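You operate a simulated robot arm through the tools that you are given. There is no shell and no other tool.

You run a simulated robot arm. Do the job below in one go: nothing can be reset, and whatever is moved stays where it is left.

## Task
Put things in order on the setting bench. At the end: the white pad stands where the port bung stood; the reference leak from the setting bench stands on top of the red wheel; the orifice block from the setting bench stands where the white pad stood; the port bung from the setting bench is on the blanking plate; whatever was shut is shut again. Leave all else as you found it, and nothing knocked over. Set down upright: port bung.

The check looks at the end state, three seconds after you hand in, the way a careful person would. Anything else that was tipped, shoved, dropped, spilled or broken makes it a failure.

## Robot
A 7-joint arm with a two-finger parallel gripper, fixed in place. Base frame: the origin is at the foot of the arm, x ahead of it, y to its left, z up; the work surface is at about z = 0. Lengths are in m, angles in rad, forces in N, time in s.
With the tool pointing down near the work surface it reaches from about 0.22 to 0.58 m from the base axis. Its first joint turns from -1.152 to 1.152 rad. Payload 2.5 kg.
The tool frame sits at the grasp point between the pads (the TCP): z along the fingers, y along the line on which they close. The tips reach 0.023 m beyond it. The gripper opens to 0.094 m. The fingers are 0.038 m wide and 0.01 m thick; the gripper's body (0.054 by 0.096 m) begins 0.039 m behind the TCP.
Orientation is that of the tool frame in the base frame, as [roll, pitch, yaw] about the fixed x, y, z axes, in that order (R = Rz(yaw) Ry(pitch) Rx(roll)). With the fingers straight down and closing along the base's y, the tool's x points along the base's -x, its y along +y and its z along -z.

## Interface
- The arm moves only by the tool move_arm. Its arguments are lists of equal length, an entry for each row: "delta_pos": the shift along the tool's x, y, z in m, a list of three; "turn": the turn, a rotation vector about the tool's x, y, z in degrees, a list of three; "jaw": the opening, from 0 (shut) to 1 (fully open). In form: {"delta_pos": [[dx, dy, dz], ...], "turn": [[wx, wy, wz], ...], "jaw": [jaw, ...]}. A call has 1 to 20 rows; each row is the pose to reach, as a shift and turn from the pose commanded when the call began, along the tool's axes at that moment. Each row takes 0.2 s and may step no farther than 0.05 m and 0.15 rad from the row before; otherwise, or with a gripper value out of range, the whole call is refused. Where a pose cannot be reached the arm comes as near as it can. A force on the tool above 40 N (or 10 N above the force at the start of the call, whichever is more), or a blocked arm, ends the call early, and 0.2 s more pass. The fingers move at their own pace (about 0.108 m/s each) and stop on an object; they squeeze with about 36 N. The grip force told is the motor's: it shows also when the fingers shut on nothing. Time passes only in rows, and 0.2 s behind the last, so rows that repeat a pose let the fingers close. The reply holds the time, the measured pose of the TCP, the force on the tool along the base axes, the opening and the grip force, in the units named above and with some noise, with the torque about the TCP (base axes, N m) and any sound that the robot's microphone picked up.
- Cameras (640 x 400 px; columns grow to the right, rows downward): "scene" is fixed at [0.123, -0.4121, 0.5621]; the picture's right is [0.87, -0.49, 0.00], its down [-0.28, -0.50, -0.82] and it looks along [0.40, 0.71, -0.58] (base axes); focal length 334 px, centre (320, 200). "wrist" rides on the gripper at [0.086, 0.016, -0.075] in the tool frame; the picture's right is [-0.18, 0.98, 0.00], its down [-0.58, -0.11, -0.81] and it looks along [-0.79, -0.15, 0.59] (tool axes); focal length 243 px, centre (320, 200). There is no depth. A picture from a camera that has moved, and an enlarged one, comes with that camera's place and axes in the base frame and with its lens. The place of the scene camera against the robot may be out by one fixed shift of up to 0.025 m in any direction.
- capture(camera): a new picture of that camera. No time passes.
- inspect(camera, box): a new picture of the part [left, top, right, bottom] of that camera's present view, enlarged. No time passes.
- finish_job(): hands the job in; it is judged then, once.

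Places have to be worked out from the pictures, the camera data and where the tool is seen. Open the gripper and draw the arm clear of the work before you hand the job in, unless the task says otherwise.

The tools are called after "Emit:" by a JSON object that holds its "fn" and its "kwargs". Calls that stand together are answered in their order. move_arm: Moves the arm, as the interface text tells. Its arguments: {"type":"object","properties":{"delta_pos":{"type":"array"},"turn":{"type":"array"},"jaw":{"type":"array"}},"required":["delta_pos","turn","jaw"]} The other tools are called the same way: capture (camera) takes a picture; inspect (camera, box) takes an enlarged picture of a part of a camera's view; finish_job () hands the job in.

At the start:

```text
clock: 0.0
tcp_pos: [0.2345, 0.2543, 0.2869]
orientation: [3.14, 0.0, 3.141]
wrist_force: [-0.3, -0.6, -0.9]
ft_torque: [0.02, -0.03, -0.03]
grip_width: 0.0939
gripper_force: 0.0
```

scene: 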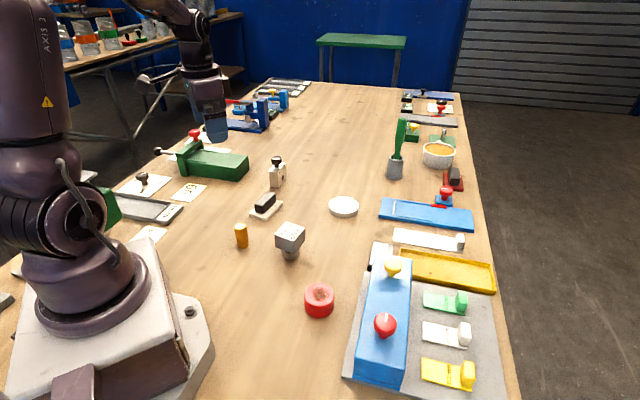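
wrist: 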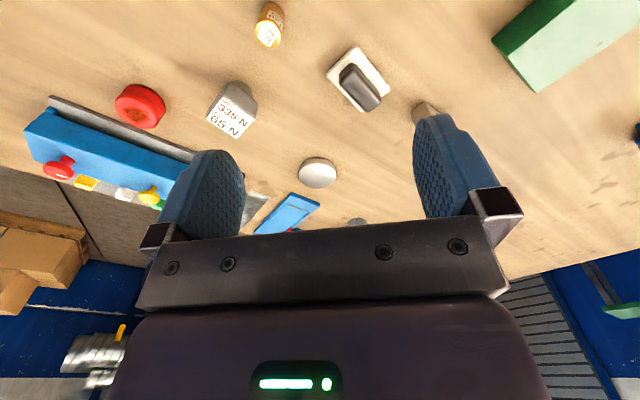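

I start by taking closer looks at the scene to identify the objects named in the task.

Emit:
{"fn": "inspect", "kwargs": {"camera": "scene", "box": [220, 140, 380, 240]}}

Emit:
{"fn": "inspect", "kwargs": {"camera": "scene", "box": [220, 220, 380, 320]}}

Emit:
{"fn": "inspect", "kwargs": {"camera": "scene", "box": [340, 230, 520, 400]}}

Emit:
{"fn": "inspect", "kwargs": {"camera": "scene", "box": [360, 80, 520, 240]}}

Emit:
{"fn": "inspect", "kwargs": {"camera": "scene", "box": [100, 80, 320, 240]}}

Emit:
{"fn": "inspect", "kwargs": {"camera": "wrist", "box": [0, 0, 640, 240]}}

```text
4.00 times, centred on (300, 190) of scene
camera zoom: at [0.123, -0.4121, 0.5621], right [0.87, -0.49, 0.0], down [-0.28, -0.5, -0.82], along [0.4, 0.71, -0.58], focal length 1335 px, centre (400, 240)
```

zoom: 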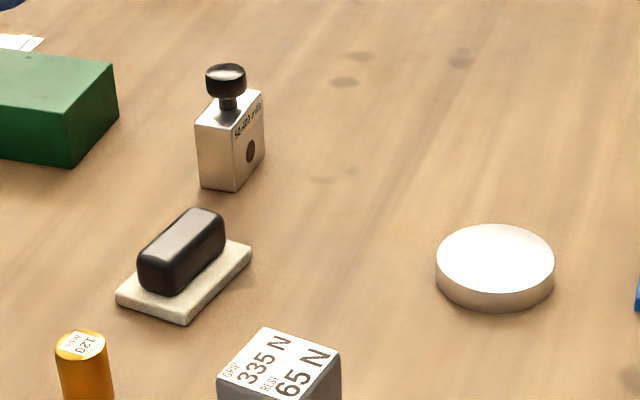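

```text
4.00 times, centred on (300, 270) of scene
camera zoom: at [0.123, -0.4121, 0.5621], right [0.87, -0.49, 0.0], down [-0.28, -0.5, -0.82], along [0.4, 0.71, -0.58], focal length 1335 px, centre (400, -80)
```

zoom: 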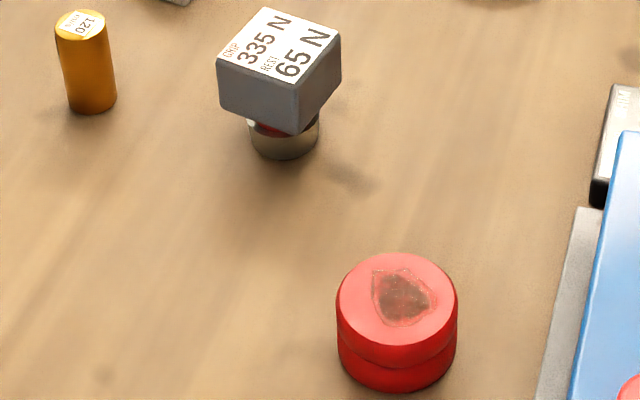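

```text
2.35 times, centred on (430, 315) of scene
camera zoom: at [0.123, -0.4121, 0.5621], right [0.87, -0.49, 0.0], down [-0.28, -0.5, -0.82], along [0.4, 0.71, -0.58], focal length 785 px, centre (61, -71)
```

zoom: 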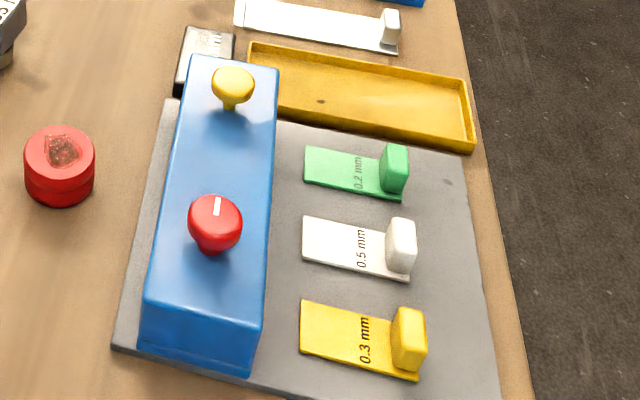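

```text
2.50 times, centred on (440, 160) of scene
camera zoom: at [0.123, -0.4121, 0.5621], right [0.87, -0.49, 0.0], down [-0.28, -0.5, -0.82], along [0.4, 0.71, -0.58], focal length 834 px, centre (20, 300)
```

zoom: 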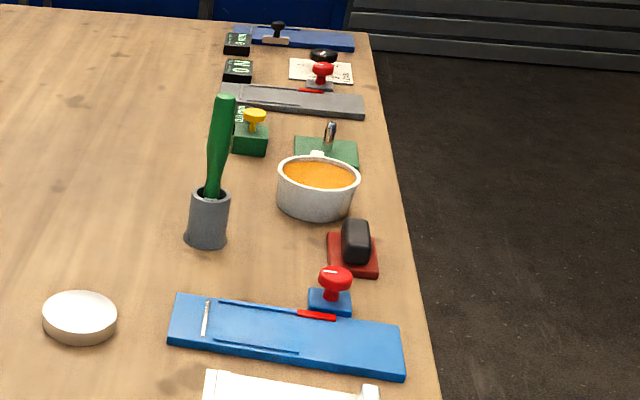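

```text
2.50 times, centred on (210, 160) of scene
camera zoom: at [0.123, -0.4121, 0.5621], right [0.87, -0.49, 0.0], down [-0.28, -0.5, -0.82], along [0.4, 0.71, -0.58], focal length 834 px, centre (595, 300)
```

zoom: 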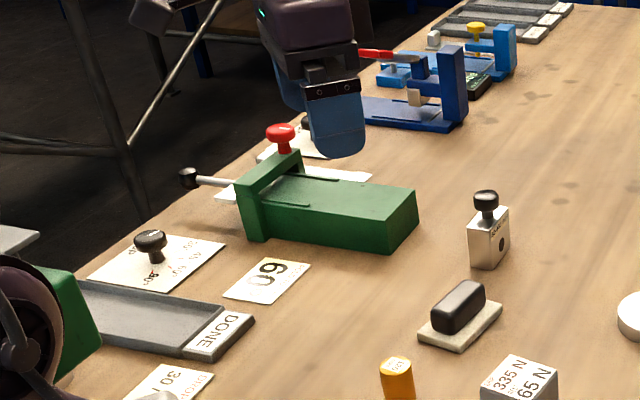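

```text
1.00 times, centred on (320, 120) of wrist (not enlarged: the box is as wide or as high as the picture)
camera zoom: at [0.1482, 0.27, 0.362], right [0.18, 0.98, 0.0], down [0.58, -0.11, 0.81], along [0.79, -0.15, -0.59], focal length 243 px, centre (320, 280)
```

zoom: 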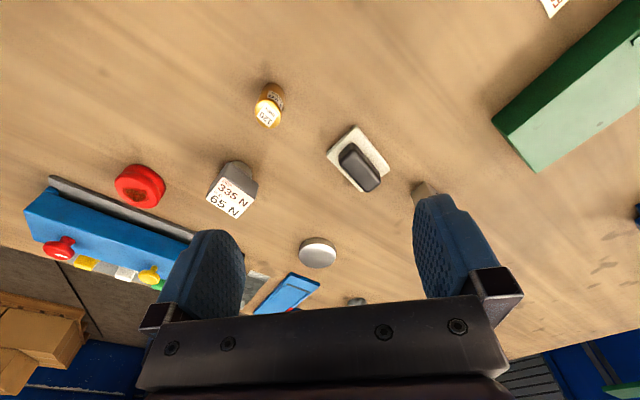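

I want the labels and shapes clearer before deciding which object is which, so I enlarge parts of both views.

Emit:
{"fn": "inspect", "kwargs": {"camera": "wrist", "box": [190, 60, 290, 140]}}

Emit:
{"fn": "inspect", "kwargs": {"camera": "wrist", "box": [240, 0, 300, 50]}}

Emit:
{"fn": "inspect", "kwargs": {"camera": "wrist", "box": [320, 40, 400, 120]}}

Emit:
{"fn": "inspect", "kwargs": {"camera": "wrist", "box": [20, 70, 220, 230]}}

Emit:
{"fn": "inspect", "kwargs": {"camera": "scene", "box": [260, 150, 300, 195]}}

Emit:
{"fn": "inspect", "kwargs": {"camera": "scene", "box": [225, 215, 315, 270]}}

Emit:
{"fn": "inspect", "kwargs": {"camera": "scene", "box": [340, 230, 420, 290]}}

Emit:
{"fn": "inspect", "kwargs": {"camera": "scene", "box": [30, 0, 250, 60]}}

```text
5.00 times, centred on (240, 100) of wrist
camera zoom: at [0.1482, 0.27, 0.362], right [0.18, 0.98, 0.0], down [0.58, -0.11, 0.81], along [0.79, -0.15, -0.59], focal length 1213 px, centre (720, 700)
```

zoom: 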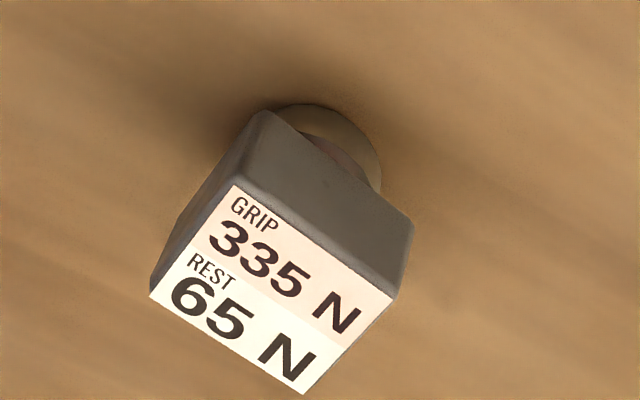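

```text
8.00 times, centred on (270, 25) of wrist
camera zoom: at [0.1482, 0.27, 0.362], right [0.18, 0.98, 0.0], down [0.58, -0.11, 0.81], along [0.79, -0.15, -0.59], focal length 1941 px, centre (720, 1600)
```

zoom: 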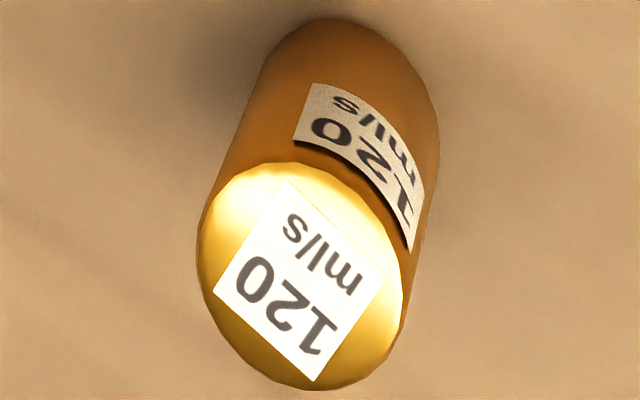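

```text
5.00 times, centred on (360, 80) of wrist
camera zoom: at [0.1482, 0.27, 0.362], right [0.18, 0.98, 0.0], down [0.58, -0.11, 0.81], along [0.79, -0.15, -0.59], focal length 1213 px, centre (120, 800)
```

zoom: 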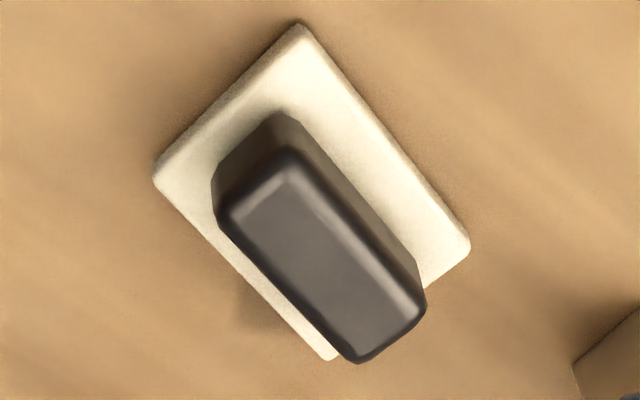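

```text
2.50 times, centred on (120, 150) of wrist
camera zoom: at [0.1482, 0.27, 0.362], right [0.18, 0.98, 0.0], down [0.58, -0.11, 0.81], along [0.79, -0.15, -0.59], focal length 606 px, centre (820, 325)
```

zoom: 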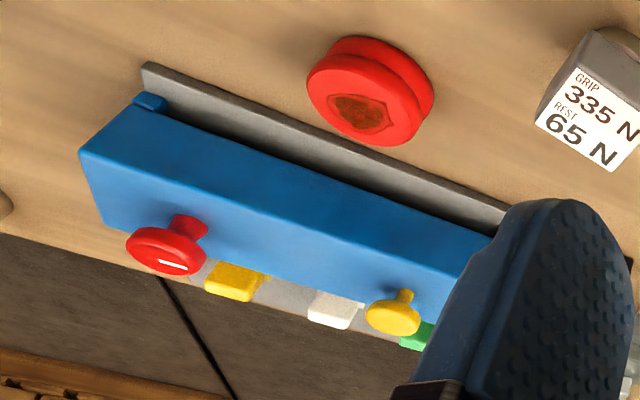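

```text
8.89 times, centred on (280, 172) of scene
camera zoom: at [0.123, -0.4121, 0.5621], right [0.87, -0.49, 0.0], down [-0.28, -0.5, -0.82], along [0.4, 0.71, -0.58], focal length 2967 px, centre (676, 444)
```

zoom: 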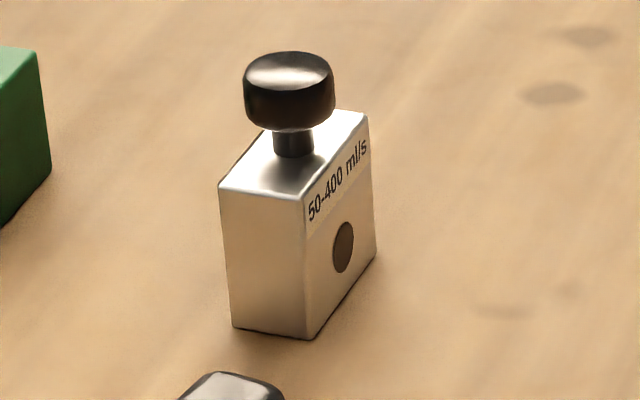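

```text
7.11 times, centred on (270, 242) of scene
camera zoom: at [0.123, -0.4121, 0.5621], right [0.87, -0.49, 0.0], down [-0.28, -0.5, -0.82], along [0.4, 0.71, -0.58], focal length 2374 px, centre (676, -102)
```

zoom: 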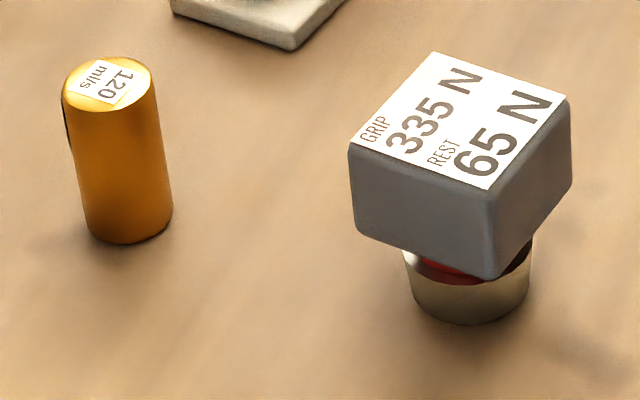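

```text
6.67 times, centred on (380, 260) of scene
camera zoom: at [0.123, -0.4121, 0.5621], right [0.87, -0.49, 0.0], down [-0.28, -0.5, -0.82], along [0.4, 0.71, -0.58], focal length 2225 px, centre (-80, -200)
```

zoom: 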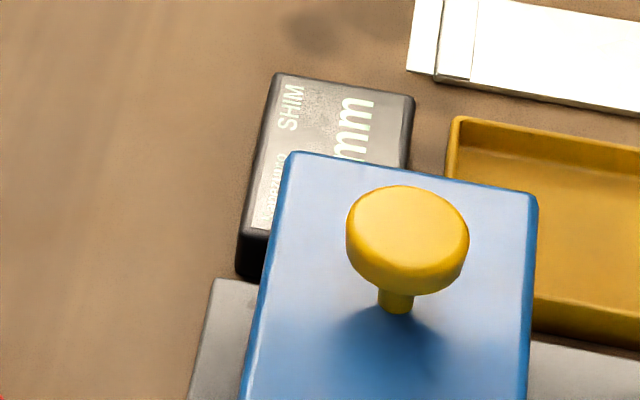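

```text
2.91 times, centred on (140, 30) of scene
camera zoom: at [0.123, -0.4121, 0.5621], right [0.87, -0.49, 0.0], down [-0.28, -0.5, -0.82], along [0.4, 0.71, -0.58], focal length 971 px, centre (844, 694)
```

zoom: 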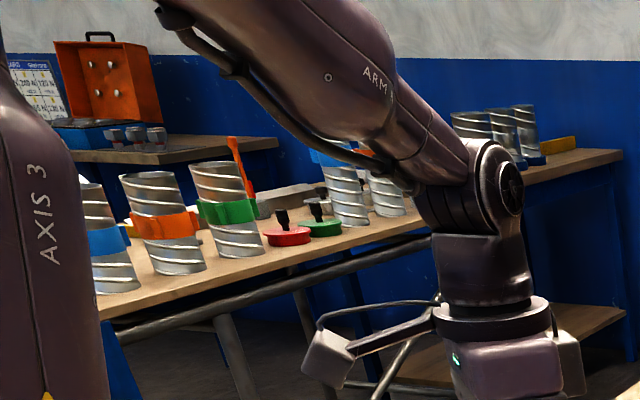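

The labels suggest the brass "120 ml/s" cylinder is the reference leak, the "50-400 ml/s" block with a hole is the orifice block, and the cube-headed tapered plug is probably the port bung. I move the wrist camera closer, still high, to tell the white disc from the white plate with a black handle.

Emit:
{"fn": "move_arm", "kwargs": {"delta_pos": [[-0.025, -0.007, 0.02], [-0.05, -0.014, 0.04], [-0.075, -0.021, 0.06], [-0.1, -0.028, 0.08], [-0.12, -0.035, 0.1]], "turn": [[0, 0, 0], [0, 0, 0], [0, 0, 0], [0, 0, 0], [0, 0, 0]], "jaw": [1, 1, 1, 1, 1]}}

Emit:
{"fn": "capture", "kwargs": {"camera": "wrist"}}

Emit:
{"fn": "capture", "kwargs": {"camera": "scene"}}

```text
clock: 1.2
tcp_pos: [0.3549, 0.2198, 0.1864]
orientation: [3.14, 0.0, 3.141]
wrist_force: [-0.2, 0.6, -0.1]
ft_torque: [0.0, 0.01, -0.01]
grip_width: 0.0943
gripper_force: 0.2
```

```text
taken
camera wrist: at [0.2684, 0.2349, 0.2616], right [0.18, 0.98, 0.0], down [0.58, -0.11, 0.81], along [0.79, -0.15, -0.59], focal length 243 px, centre (320, 200)
```

wrist: 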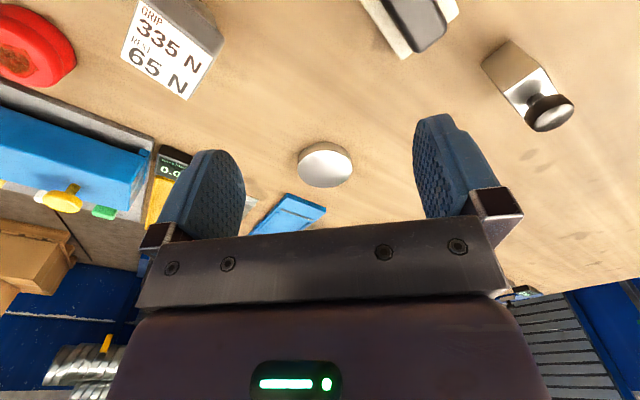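

```text
taken
```

scene: 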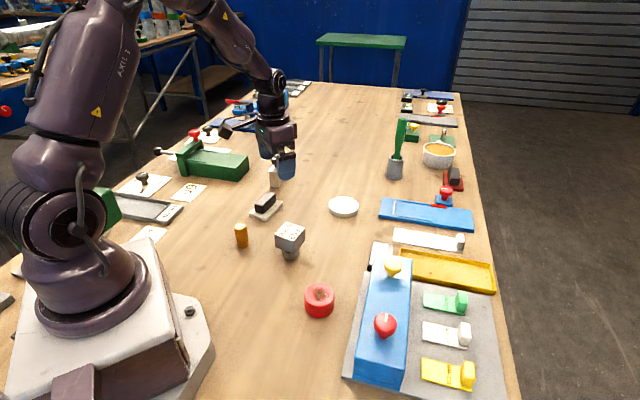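

Emit:
{"fn": "inspect", "kwargs": {"camera": "wrist", "box": [280, 125, 370, 200]}}

Emit:
{"fn": "inspect", "kwargs": {"camera": "wrist", "box": [470, 30, 590, 140]}}

Emit:
{"fn": "inspect", "kwargs": {"camera": "wrist", "box": [110, 0, 250, 110]}}

Emit:
{"fn": "inspect", "kwargs": {"camera": "wrist", "box": [0, 0, 120, 90]}}

Emit:
{"fn": "inspect", "kwargs": {"camera": "scene", "box": [315, 185, 375, 225]}}

```text
5.33 times, centred on (325, 162) of wrist
camera zoom: at [0.2684, 0.2349, 0.2616], right [0.18, 0.98, 0.0], down [0.58, -0.11, 0.81], along [0.79, -0.15, -0.59], focal length 1294 px, centre (293, 400)
```

zoom: 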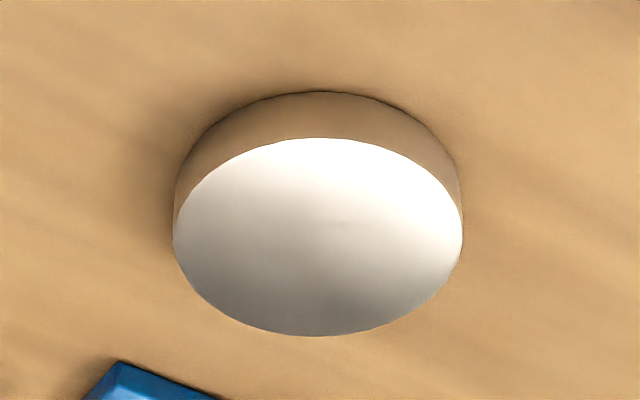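

```text
3.64 times, centred on (530, 85) of wrist
camera zoom: at [0.2684, 0.2349, 0.2616], right [0.18, 0.98, 0.0], down [0.58, -0.11, 0.81], along [0.79, -0.15, -0.59], focal length 882 px, centre (-444, 618)
```

zoom: 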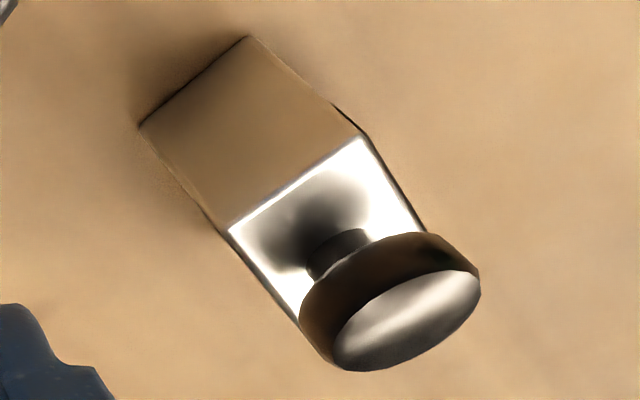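

```text
3.64 times, centred on (180, 55) of wrist
camera zoom: at [0.2684, 0.2349, 0.2616], right [0.18, 0.98, 0.0], down [0.58, -0.11, 0.81], along [0.79, -0.15, -0.59], focal length 882 px, centre (829, 727)
```

zoom: 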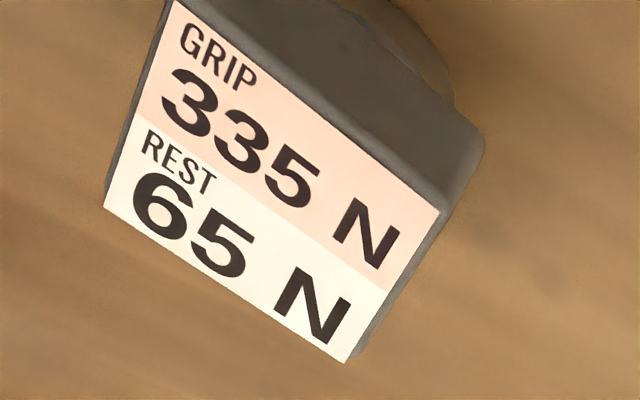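

```text
4.44 times, centred on (60, 45) of wrist
camera zoom: at [0.2684, 0.2349, 0.2616], right [0.18, 0.98, 0.0], down [0.58, -0.11, 0.81], along [0.79, -0.15, -0.59], focal length 1078 px, centre (1476, 889)
```

zoom: 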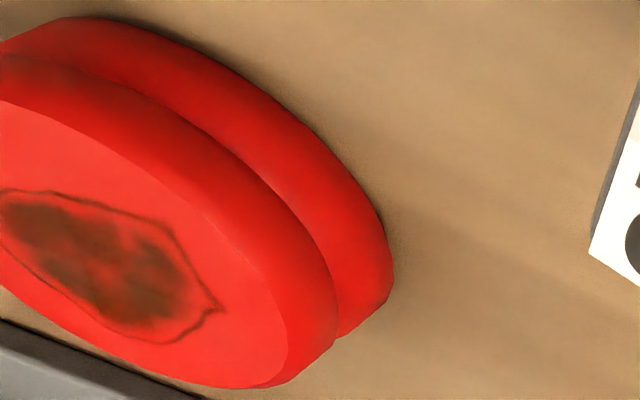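

```text
10.00 times, centred on (345, 205) of scene
camera zoom: at [0.123, -0.4121, 0.5621], right [0.87, -0.49, 0.0], down [-0.28, -0.5, -0.82], along [0.4, 0.71, -0.58], focal length 3338 px, centre (70, 150)
```

zoom: 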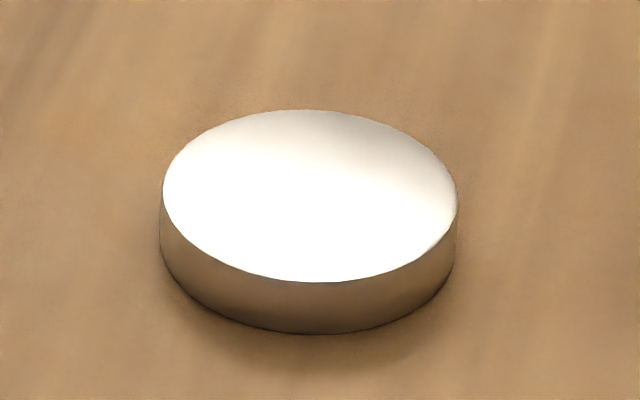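

The disc is polished metal, so it is the blanking plate. The felt-like plate with the black handle is the white pad, and the cube-headed plug on a tapered base is the port bung, centred near (0.330, 0.106) with its top at about 0.065 m. I go above the bung, turning about 34° so the fingers line up with the cube faces.

Emit:
{"fn": "move_arm", "kwargs": {"delta_pos": [[0.005, -0.023, 0.0], [0.01, -0.046, 0.0], [0.015, -0.069, 0.0], [0.02, -0.092, 0.0], [0.025, -0.114, 0.0]], "turn": [[0, 0, -7], [0, 0, -14], [0, 0, -21], [0, 0, -28], [0, 0, -34]], "jaw": [1, 1, 1, 1, 1]}}

Emit:
{"fn": "capture", "kwargs": {"camera": "wrist"}}

```text
clock: 2.4
tcp_pos: [0.3305, 0.1062, 0.1862]
orientation: [3.141, 0.0, -2.544]
wrist_force: [0.2, -1.5, -0.5]
ft_torque: [-0.06, 0.0, 0.03]
grip_width: 0.094
gripper_force: 0.1
```

```text
taken
camera wrist: at [0.2497, 0.0707, 0.2619], right [-0.4, 0.92, 0.0], down [0.54, 0.24, 0.81], along [0.74, 0.32, -0.59], focal length 243 px, centre (320, 200)
```

wrist: 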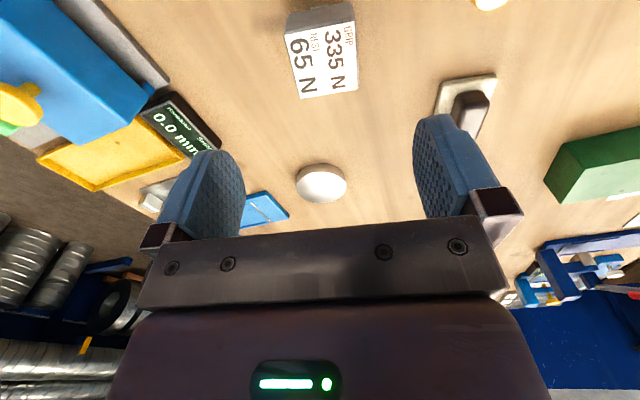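

Emit:
{"fn": "inspect", "kwargs": {"camera": "wrist", "box": [260, 0, 380, 110]}}

Emit:
{"fn": "inspect", "kwargs": {"camera": "wrist", "box": [420, 60, 520, 150]}}

Emit:
{"fn": "inspect", "kwargs": {"camera": "wrist", "box": [280, 150, 360, 210]}}

```text
3.64 times, centred on (320, 55) of wrist
camera zoom: at [0.2497, 0.0707, 0.2619], right [-0.4, 0.92, 0.0], down [0.54, 0.24, 0.81], along [0.74, 0.32, -0.59], focal length 882 px, centre (320, 727)
```

zoom: 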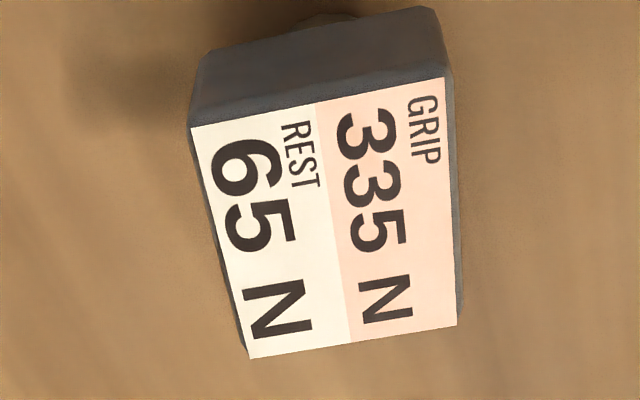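

```text
4.44 times, centred on (470, 105) of wrist
camera zoom: at [0.2497, 0.0707, 0.2619], right [-0.4, 0.92, 0.0], down [0.54, 0.24, 0.81], along [0.74, 0.32, -0.59], focal length 1078 px, centre (-347, 622)
```

zoom: 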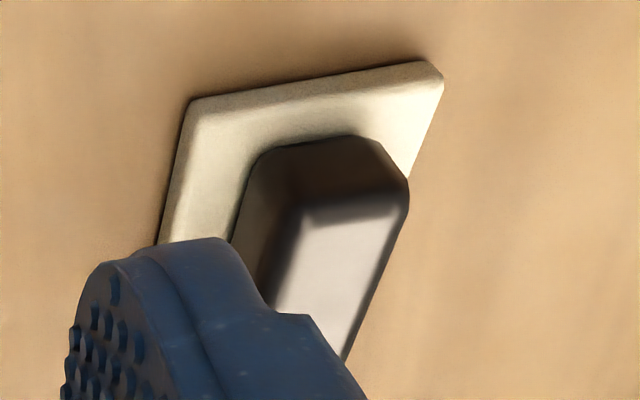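

```text
6.67 times, centred on (320, 180) of wrist
camera zoom: at [0.2497, 0.0707, 0.2619], right [-0.4, 0.92, 0.0], down [0.54, 0.24, 0.81], along [0.74, 0.32, -0.59], focal length 1618 px, centre (320, 333)
```

zoom: 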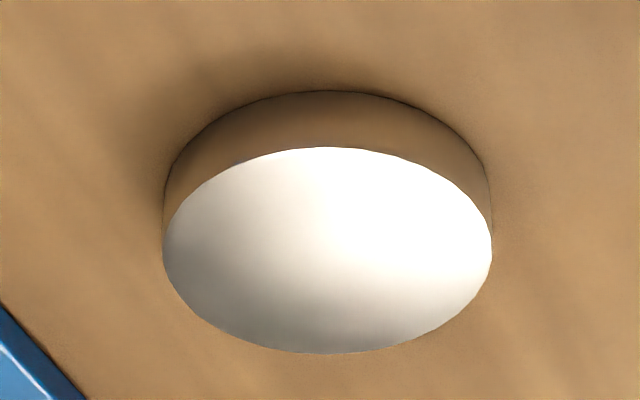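

The cube's yaw is about 33.5° and its centre is near (0.3305, 0.109). I shift 3 mm and go down part of the way to check the alignment.

Emit:
{"fn": "move_arm", "kwargs": {"delta_pos": [[-0.0017, 0.0025, 0.03], [-0.0017, 0.0025, 0.06], [-0.0017, 0.0025, 0.085], [-0.0017, 0.0025, 0.1]], "turn": [[0, 0, 0.5], [0, 0, 0.5], [0, 0, 0.5], [0, 0, 0.5]], "jaw": [1, 1, 1, 1]}}

Emit:
{"fn": "capture", "kwargs": {"camera": "wrist"}}

Emit:
{"fn": "inspect", "kwargs": {"camera": "scene", "box": [240, 190, 360, 280]}}

```text
clock: 3.4
tcp_pos: [0.3299, 0.1078, 0.0858]
orientation: [3.141, 0.002, -2.558]
wrist_force: [0.7, -0.2, 0.2]
ft_torque: [0.0, 0.03, 0.02]
grip_width: 0.094
gripper_force: 0.0
```

```text
taken
camera wrist: at [0.2485, 0.0734, 0.1611], right [-0.39, 0.92, 0.0], down [0.54, 0.23, 0.81], along [0.74, 0.31, -0.59], focal length 243 px, centre (320, 200)
```

wrist: 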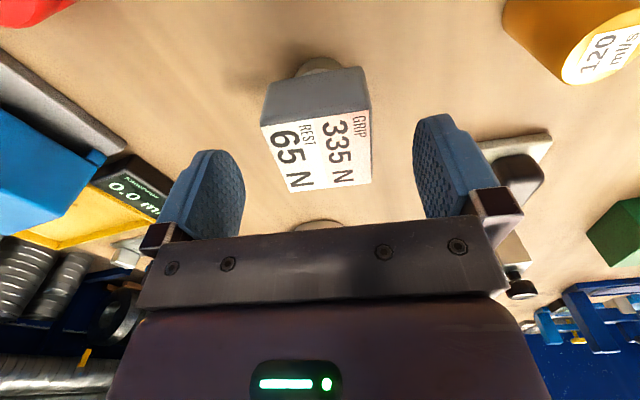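

```text
4.44 times, centred on (300, 235) of scene
camera zoom: at [0.123, -0.4121, 0.5621], right [0.87, -0.49, 0.0], down [-0.28, -0.5, -0.82], along [0.4, 0.71, -0.58], focal length 1484 px, centre (409, 44)
```

zoom: 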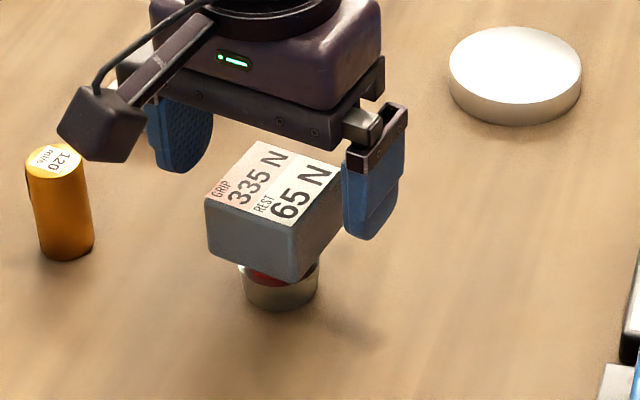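

The cube sits centred between the fingers, and the corner geometry confirms its top at about 0.065 m. I shift 3 mm forward, lower to z ≈ 0.049, and close on it.

Emit:
{"fn": "move_arm", "kwargs": {"delta_pos": [[-0.003, 0.0005, 0.02], [-0.003, 0.0005, 0.037], [-0.003, 0.0005, 0.037], [-0.003, 0.0005, 0.037], [-0.003, 0.0005, 0.037], [-0.003, 0.0005, 0.037]], "turn": [[0, 0, 0], [0, 0, 0], [0, 0, 0], [0, 0, 0], [0, 0, 0], [0, 0, 0]], "jaw": [1, 1, 0.3, 0.3, 0.3, 0.3]}}

Emit:
{"fn": "capture", "kwargs": {"camera": "wrist"}}

```text
clock: 4.8
tcp_pos: [0.3321, 0.1098, 0.0487]
orientation: [3.141, -0.001, -2.557]
wrist_force: [0.2, 0.4, 0.3]
ft_torque: [0.02, 0.04, -0.03]
grip_width: 0.0518
gripper_force: 35.6
```

```text
taken
camera wrist: at [0.2505, 0.0754, 0.1242], right [-0.39, 0.92, 0.0], down [0.55, 0.23, 0.81], along [0.74, 0.31, -0.59], focal length 243 px, centre (320, 200)
```

wrist: 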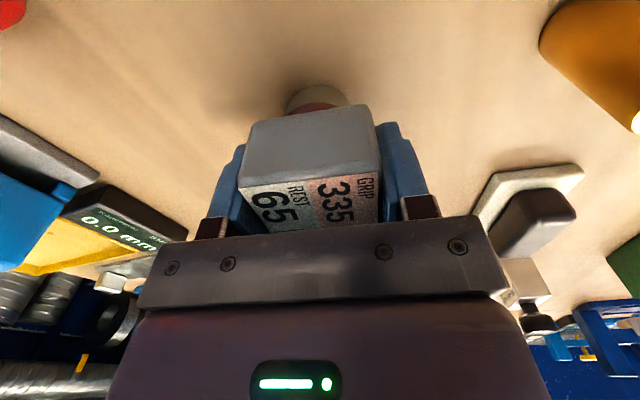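

I have it gripped at 0.052 m width; the bung's own place is therefore about (0.332, 0.110). I lift gently to see whether the whole plug comes up freely.

Emit:
{"fn": "move_arm", "kwargs": {"delta_pos": [[0, 0, -0.005], [0, 0, -0.01], [0, 0, -0.02], [0, 0, -0.03]], "turn": [[0, 0, 0], [0, 0, 0], [0, 0, 0], [0, 0, 0]], "jaw": [0.3, 0.3, 0.3, 0.3]}}

Emit:
{"fn": "inspect", "kwargs": {"camera": "scene", "box": [240, 190, 360, 280]}}

Emit:
{"fn": "capture", "kwargs": {"camera": "wrist"}}

```text
clock: 5.8
tcp_pos: [0.3314, 0.1108, 0.0794]
orientation: [3.14, 0.001, -2.557]
wrist_force: [0.2, 0.4, -1.8]
ft_torque: [0.03, 0.02, 0.02]
grip_width: 0.0513
gripper_force: 36.0
```

```text
4.44 times, centred on (300, 235) of scene
camera zoom: at [0.123, -0.4121, 0.5621], right [0.87, -0.49, 0.0], down [-0.28, -0.5, -0.82], along [0.4, 0.71, -0.58], focal length 1484 px, centre (409, 44)
```

zoom: 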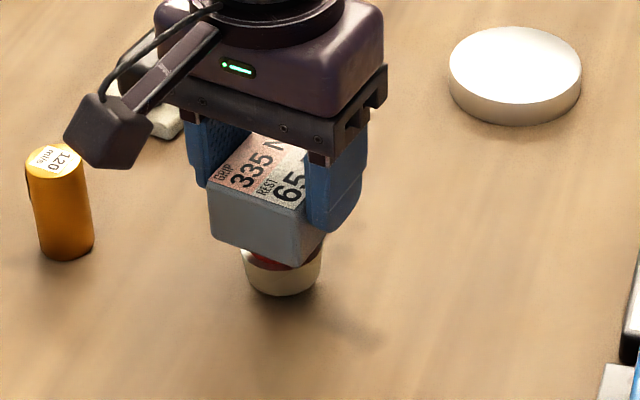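

```text
taken
camera wrist: at [0.2509, 0.0754, 0.1549], right [-0.39, 0.92, 0.0], down [0.55, 0.23, 0.81], along [0.74, 0.31, -0.59], focal length 243 px, centre (320, 200)
```

wrist: 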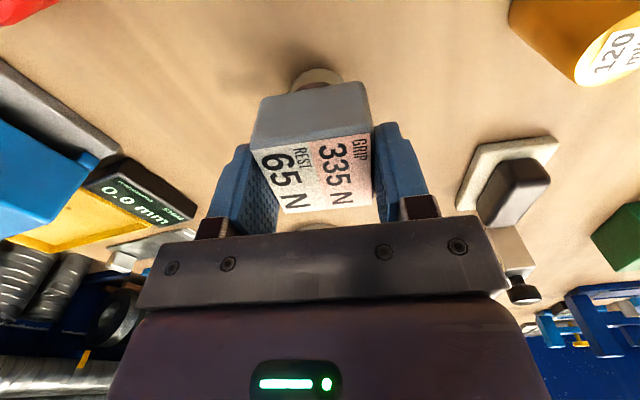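

The cube's top is now at about 0.078 m although the gripper rose 30 mm, so it slid about 17 mm in the fingers. Before it can drop, I lower it back until the base touches the bench and check again.

Emit:
{"fn": "move_arm", "kwargs": {"delta_pos": [[0, 0, 0.008], [0, 0, 0.014]], "turn": [[0, 0, 0], [0, 0, 0]], "jaw": [0.3, 0.3]}}

Emit:
{"fn": "capture", "kwargs": {"camera": "wrist"}}

Emit:
{"fn": "inspect", "kwargs": {"camera": "scene", "box": [240, 190, 360, 280]}}

```text
clock: 6.4
tcp_pos: [0.334, 0.1122, 0.0678]
orientation: [-3.139, 0.002, -2.557]
wrist_force: [-6.0, -1.5, 29.4]
ft_torque: [-0.01, 0.18, 0.04]
grip_width: 0.0518
gripper_force: 36.4
```

```text
taken
camera wrist: at [0.252, 0.0767, 0.1425], right [-0.39, 0.92, 0.0], down [0.54, 0.23, 0.81], along [0.74, 0.31, -0.59], focal length 243 px, centre (320, 200)
```

wrist: 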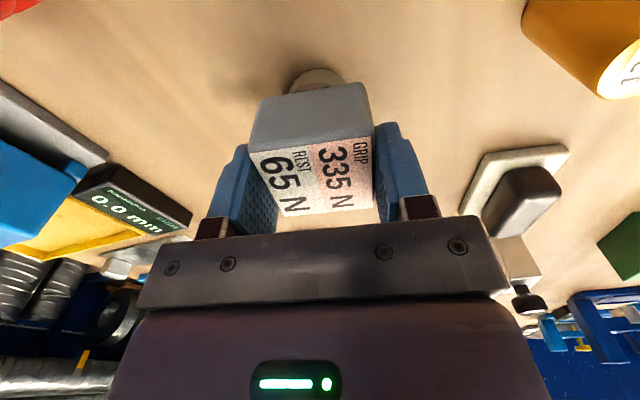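

```text
4.44 times, centred on (300, 235) of scene
camera zoom: at [0.1229, -0.4122, 0.5621], right [0.87, -0.49, 0.0], down [-0.28, -0.5, -0.82], along [0.4, 0.71, -0.58], focal length 1484 px, centre (409, 44)
```

zoom: 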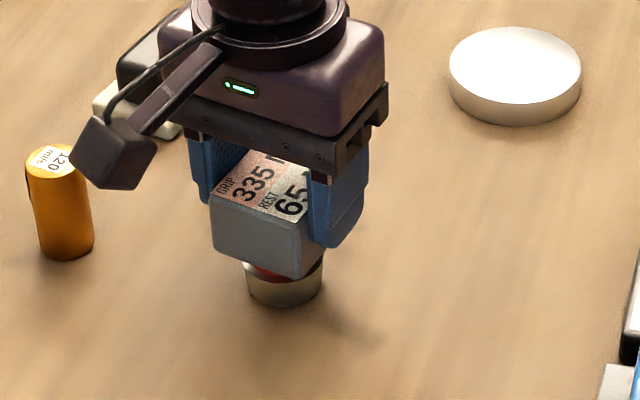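

The reading of 29 N shows the base is back on the bench and that the pads hold firmly, so something resisted only at the start of the lift. I ease off, open, lower to a deeper hold and close again.

Emit:
{"fn": "move_arm", "kwargs": {"delta_pos": [[0, 0, -0.002], [0, 0, -0.002], [0, 0, -0.002], [0, 0, 0.008], [0, 0, 0.017], [0, 0, 0.017], [0, 0, 0.017], [0, 0, 0.017], [0, 0, 0.017], [0, 0, 0.017]], "turn": [[0, 0, 0], [0, 0, 0], [0, 0, 0], [0, 0, 0], [0, 0, 0], [0, 0, 0], [0, 0, 0], [0, 0, 0], [0, 0, 0], [0, 0, 0]], "jaw": [0.3, 0.85, 0.85, 0.85, 0.85, 0.2, 0.2, 0.2, 0.2, 0.2]}}

Emit:
{"fn": "capture", "kwargs": {"camera": "wrist"}}

Emit:
{"fn": "inspect", "kwargs": {"camera": "scene", "box": [240, 190, 360, 280]}}

```text
clock: 8.6
tcp_pos: [0.3321, 0.1106, 0.0495]
orientation: [-3.141, -0.001, -2.555]
wrist_force: [-0.7, 0.2, 0.5]
ft_torque: [-0.02, 0.01, -0.01]
grip_width: 0.0516
gripper_force: 36.2
```

```text
taken
camera wrist: at [0.2506, 0.0762, 0.1241], right [-0.39, 0.92, 0.0], down [0.54, 0.23, 0.81], along [0.74, 0.31, -0.59], focal length 243 px, centre (320, 200)
```

wrist: 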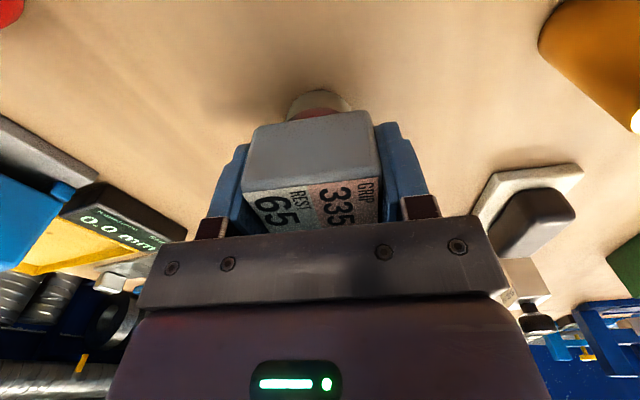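

```text
4.44 times, centred on (300, 235) of scene
camera zoom: at [0.123, -0.4121, 0.5621], right [0.87, -0.49, 0.0], down [-0.28, -0.5, -0.82], along [0.4, 0.71, -0.58], focal length 1484 px, centre (409, 44)
```

zoom: 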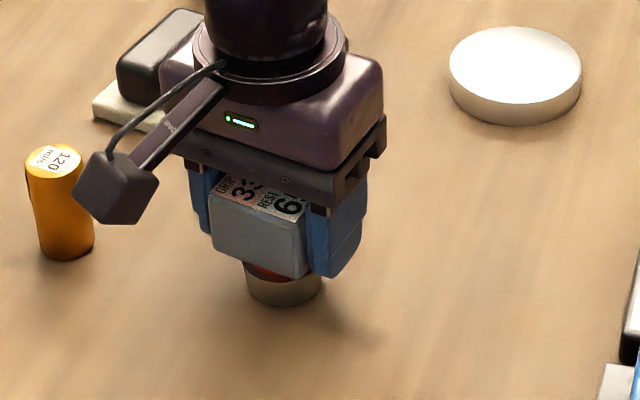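

The grip is deep again, at 0.0516 m and 36 N. I lift only 6 mm in small steps and read the force.

Emit:
{"fn": "move_arm", "kwargs": {"delta_pos": [[0, 0, -0.002], [0, 0, -0.004], [0, 0, -0.006]], "turn": [[0, 0, 0], [0, 0, 0], [0, 0, 0]], "jaw": [0.2, 0.2, 0.2]}}

Emit:
{"fn": "capture", "kwargs": {"camera": "wrist"}}

```text
clock: 9.4
tcp_pos: [0.3325, 0.1112, 0.0545]
orientation: [-3.141, -0.001, -2.558]
wrist_force: [-0.4, -0.5, -1.6]
ft_torque: [0.02, 0.01, 0.0]
grip_width: 0.0518
gripper_force: 35.9
```

```text
taken
camera wrist: at [0.2507, 0.0763, 0.1299], right [-0.39, 0.92, 0.0], down [0.54, 0.23, 0.81], along [0.74, 0.31, -0.59], focal length 243 px, centre (320, 200)
```

wrist: 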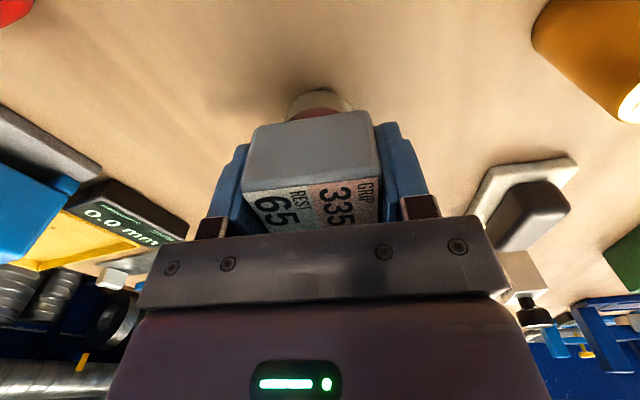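

This time the cube keeps its place in the fingers and only its weight of about 2 N shows. I continue lifting slowly and check once more.

Emit:
{"fn": "move_arm", "kwargs": {"delta_pos": [[0, 0, -0.003], [0, 0, -0.008], [0, 0, -0.014], [0, 0, -0.02]], "turn": [[0, 0, 0], [0, 0, 0], [0, 0, 0], [0, 0, 0]], "jaw": [0.2, 0.2, 0.2, 0.2]}}

Emit:
{"fn": "capture", "kwargs": {"camera": "wrist"}}

Emit:
{"fn": "inspect", "kwargs": {"camera": "scene", "box": [240, 190, 360, 280]}}

```text
clock: 10.4
tcp_pos: [0.3326, 0.1111, 0.0759]
orientation: [-3.14, 0.001, -2.556]
wrist_force: [0.3, -0.3, -2.3]
ft_torque: [0.0, 0.01, 0.0]
grip_width: 0.052
gripper_force: 36.1
```

```text
taken
camera wrist: at [0.251, 0.0756, 0.1506], right [-0.39, 0.92, 0.0], down [0.55, 0.23, 0.81], along [0.74, 0.31, -0.59], focal length 243 px, centre (320, 200)
```

wrist: 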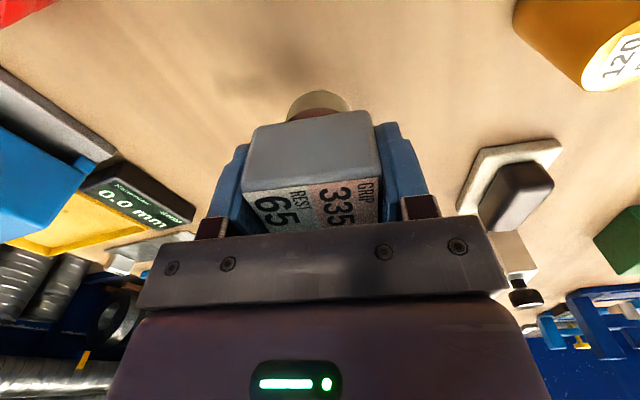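

```text
4.44 times, centred on (300, 235) of scene
camera zoom: at [0.123, -0.4121, 0.5621], right [0.87, -0.49, 0.0], down [-0.28, -0.5, -0.82], along [0.4, 0.71, -0.58], focal length 1484 px, centre (409, 44)
```

zoom: 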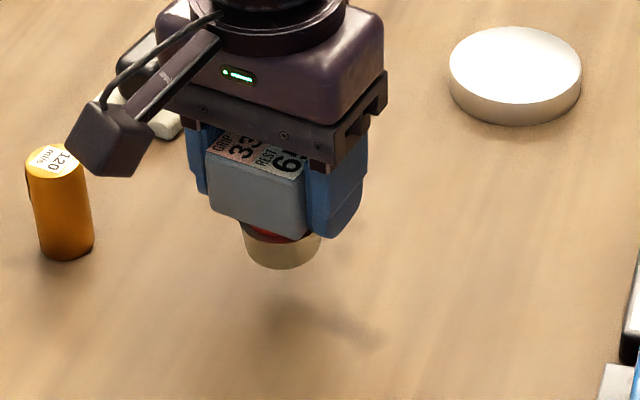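

The bung is held firmly, with its bottom about 0.049 m below the TCP, and its place is bare wood around (0.332, 0.110). I carry it toward the blanking plate at about (0.526, 0.194), keeping it raised.

Emit:
{"fn": "move_arm", "kwargs": {"delta_pos": [[0, 0, -0.02], [-0.02, -0.0037, -0.035], [-0.05, -0.0093, -0.035], [-0.085, -0.0155, -0.035], [-0.12, -0.0218, -0.035], [-0.155, -0.0282, -0.035], [-0.185, -0.0337, -0.035], [-0.2, -0.0364, -0.035], [-0.2071, -0.0377, -0.035]], "turn": [[0, 0, 0], [0, 0, 0], [0, 0, 0], [0, 0, 0], [0, 0, 0], [0, 0, 0], [0, 0, 0], [0, 0, 0], [0, 0, 0]], "jaw": [0.2, 0.2, 0.2, 0.2, 0.2, 0.2, 0.2, 0.2, 0.2]}}

Emit:
{"fn": "capture", "kwargs": {"camera": "wrist"}}

Emit:
{"fn": "capture", "kwargs": {"camera": "scene"}}

Emit:
{"fn": "inspect", "kwargs": {"camera": "scene", "box": [285, 140, 405, 230]}}

```text
clock: 12.4
tcp_pos: [0.5254, 0.1948, 0.1102]
orientation: [3.141, 0.0, -2.556]
wrist_force: [0.3, -0.2, -1.2]
ft_torque: [0.0, 0.03, -0.01]
grip_width: 0.0514
gripper_force: 36.1
```

```text
taken
camera wrist: at [0.444, 0.1596, 0.1853], right [-0.39, 0.92, 0.0], down [0.55, 0.23, 0.81], along [0.74, 0.31, -0.59], focal length 243 px, centre (320, 200)
```

wrist: 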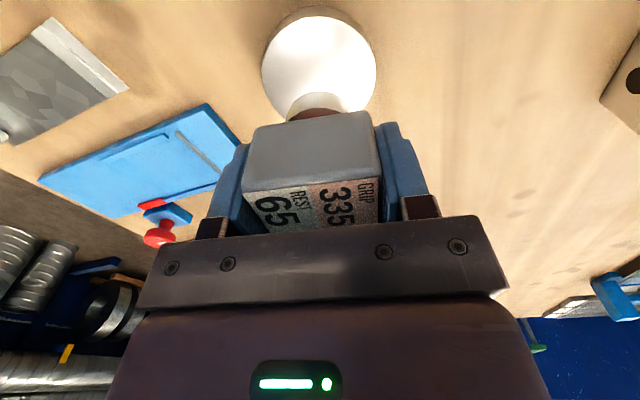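

```text
taken
```

scene: 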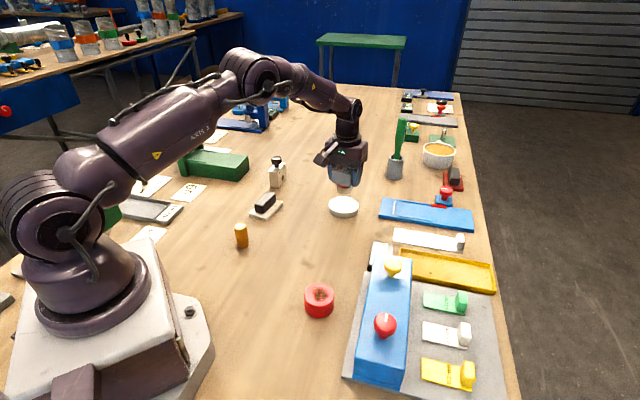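

```text
4.44 times, centred on (345, 185) of scene
camera zoom: at [0.123, -0.4121, 0.5621], right [0.87, -0.49, 0.0], down [-0.28, -0.5, -0.82], along [0.4, 0.71, -0.58], focal length 1484 px, centre (209, 267)
```

zoom: 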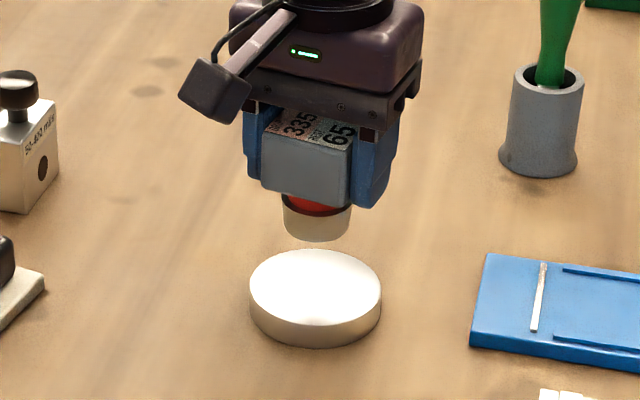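

Emit:
{"fn": "inspect", "kwargs": {"camera": "wrist", "box": [240, 0, 400, 130]}}

```text
3.08 times, centred on (320, 65) of wrist
camera zoom: at [0.444, 0.1596, 0.1853], right [-0.39, 0.92, 0.0], down [0.55, 0.23, 0.81], along [0.74, 0.31, -0.59], focal length 746 px, centre (320, 615)
```

zoom: 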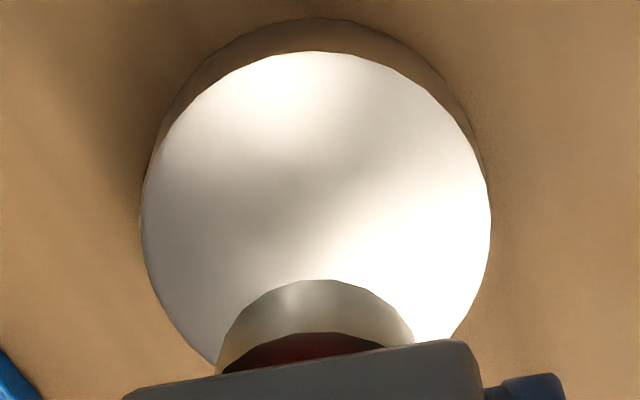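

The plate's centre works out to (0.5266, 0.1938), within 1.5 mm of the TCP, and its top is at about 0.016 m. I lower by 40 mm and look.

Emit:
{"fn": "move_arm", "kwargs": {"delta_pos": [[-0.0005, -0.001, 0.012], [-0.0005, -0.001, 0.024], [-0.0005, -0.001, 0.034], [-0.0005, -0.001, 0.04]], "turn": [[0, 0, 0], [0, 0, 0], [0, 0, 0], [0, 0, 0]], "jaw": [0.2, 0.2, 0.2, 0.2]}}

Emit:
{"fn": "inspect", "kwargs": {"camera": "scene", "box": [305, 160, 385, 220]}}

Emit:
{"fn": "inspect", "kwargs": {"camera": "wrist", "box": [240, 0, 400, 130]}}

```text
clock: 13.4
tcp_pos: [0.5264, 0.193, 0.0697]
orientation: [-3.141, -0.002, -2.556]
wrist_force: [-0.9, 0.1, -1.3]
ft_torque: [0.0, 0.03, -0.03]
grip_width: 0.0516
gripper_force: 36.1
```

```text
6.67 times, centred on (345, 190) of scene
camera zoom: at [0.123, -0.4121, 0.5621], right [0.87, -0.49, 0.0], down [-0.28, -0.5, -0.82], along [0.4, 0.71, -0.58], focal length 2225 px, centre (153, 267)
```

zoom: 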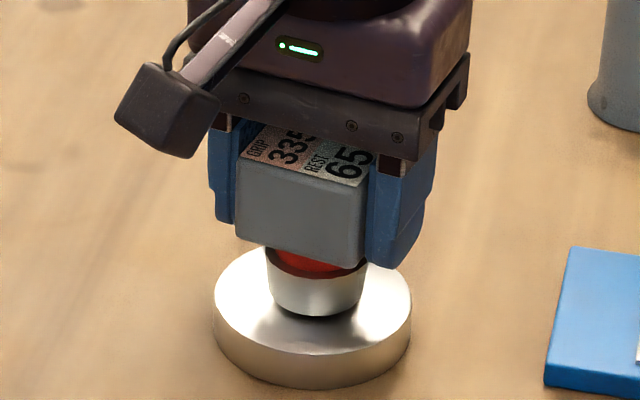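

```text
3.08 times, centred on (320, 65) of wrist
camera zoom: at [0.4455, 0.1583, 0.1447], right [-0.39, 0.92, 0.0], down [0.54, 0.23, 0.81], along [0.74, 0.31, -0.59], focal length 746 px, centre (320, 615)
```

zoom: 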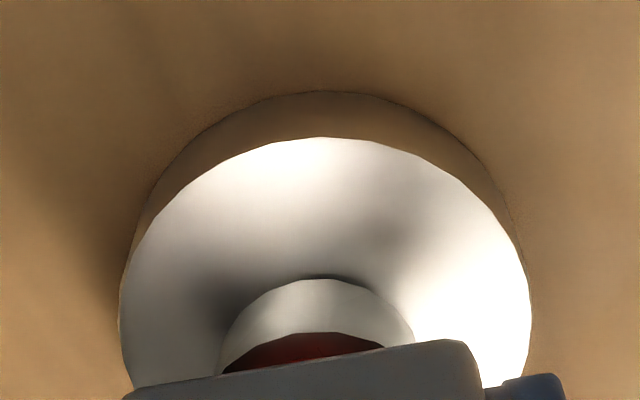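

It looks well centred over the plate, a few millimetres above. I lower in small steps until contact.

Emit:
{"fn": "move_arm", "kwargs": {"delta_pos": [[0, 0, 0.0015], [0, 0, 0.003], [0, 0, 0.004]], "turn": [[0, 0, 0], [0, 0, 0], [0, 0, 0]], "jaw": [0.2, 0.2, 0.2]}}

```text
clock: 14.2
tcp_pos: [0.5268, 0.1928, 0.0679]
orientation: [-3.138, 0.001, -2.556]
wrist_force: [-4.7, -2.5, 14.0]
ft_torque: [-0.18, 0.35, 0.01]
grip_width: 0.0518
gripper_force: 35.1
```

Contact reads 14 N, so the bung is standing on the plate. I ease off slightly, open, and rise straight up.

Emit:
{"fn": "move_arm", "kwargs": {"delta_pos": [[0, 0, -0.001], [0, 0, -0.001], [0, 0, -0.001], [0, 0, -0.001], [0, 0, -0.015], [0, 0, -0.045], [0, 0, -0.085], [0, 0, -0.12]], "turn": [[0, 0, 0], [0, 0, 0], [0, 0, 0], [0, 0, 0], [0, 0, 0], [0, 0, 0], [0, 0, 0], [0, 0, 0]], "jaw": [0.5, 0.7, 0.85, 0.85, 0.85, 0.85, 0.85, 0.85]}}

Emit:
{"fn": "capture", "kwargs": {"camera": "wrist"}}

Emit:
{"fn": "inspect", "kwargs": {"camera": "scene", "box": [305, 140, 385, 220]}}

```text
clock: 16.0
tcp_pos: [0.5278, 0.1935, 0.1857]
orientation: [3.141, -0.001, -2.555]
wrist_force: [0.5, -0.2, -0.8]
ft_torque: [0.01, -0.01, -0.03]
grip_width: 0.0797
gripper_force: 0.1
```

```text
taken
camera wrist: at [0.4459, 0.1569, 0.2611], right [-0.39, 0.92, 0.0], down [0.54, 0.23, 0.81], along [0.74, 0.31, -0.59], focal length 243 px, centre (320, 200)
```

wrist: 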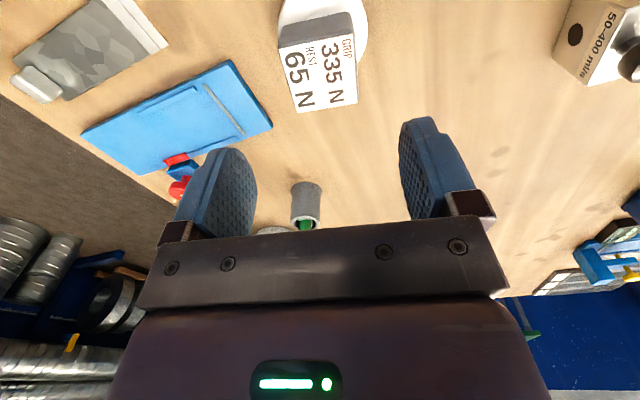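

```text
5.00 times, centred on (345, 180) of scene
camera zoom: at [0.123, -0.4121, 0.5621], right [0.87, -0.49, 0.0], down [-0.28, -0.5, -0.82], along [0.4, 0.71, -0.58], focal length 1669 px, centre (195, 300)
```

zoom: 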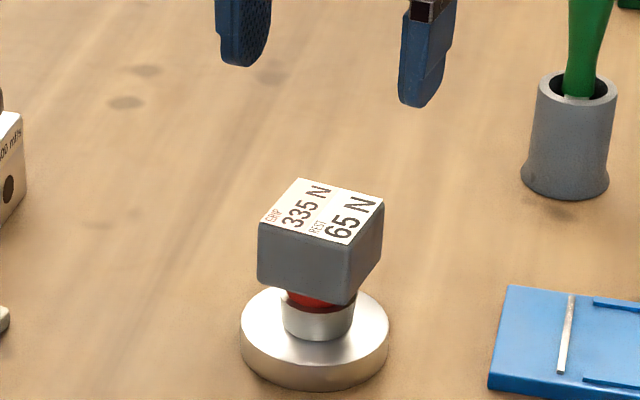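

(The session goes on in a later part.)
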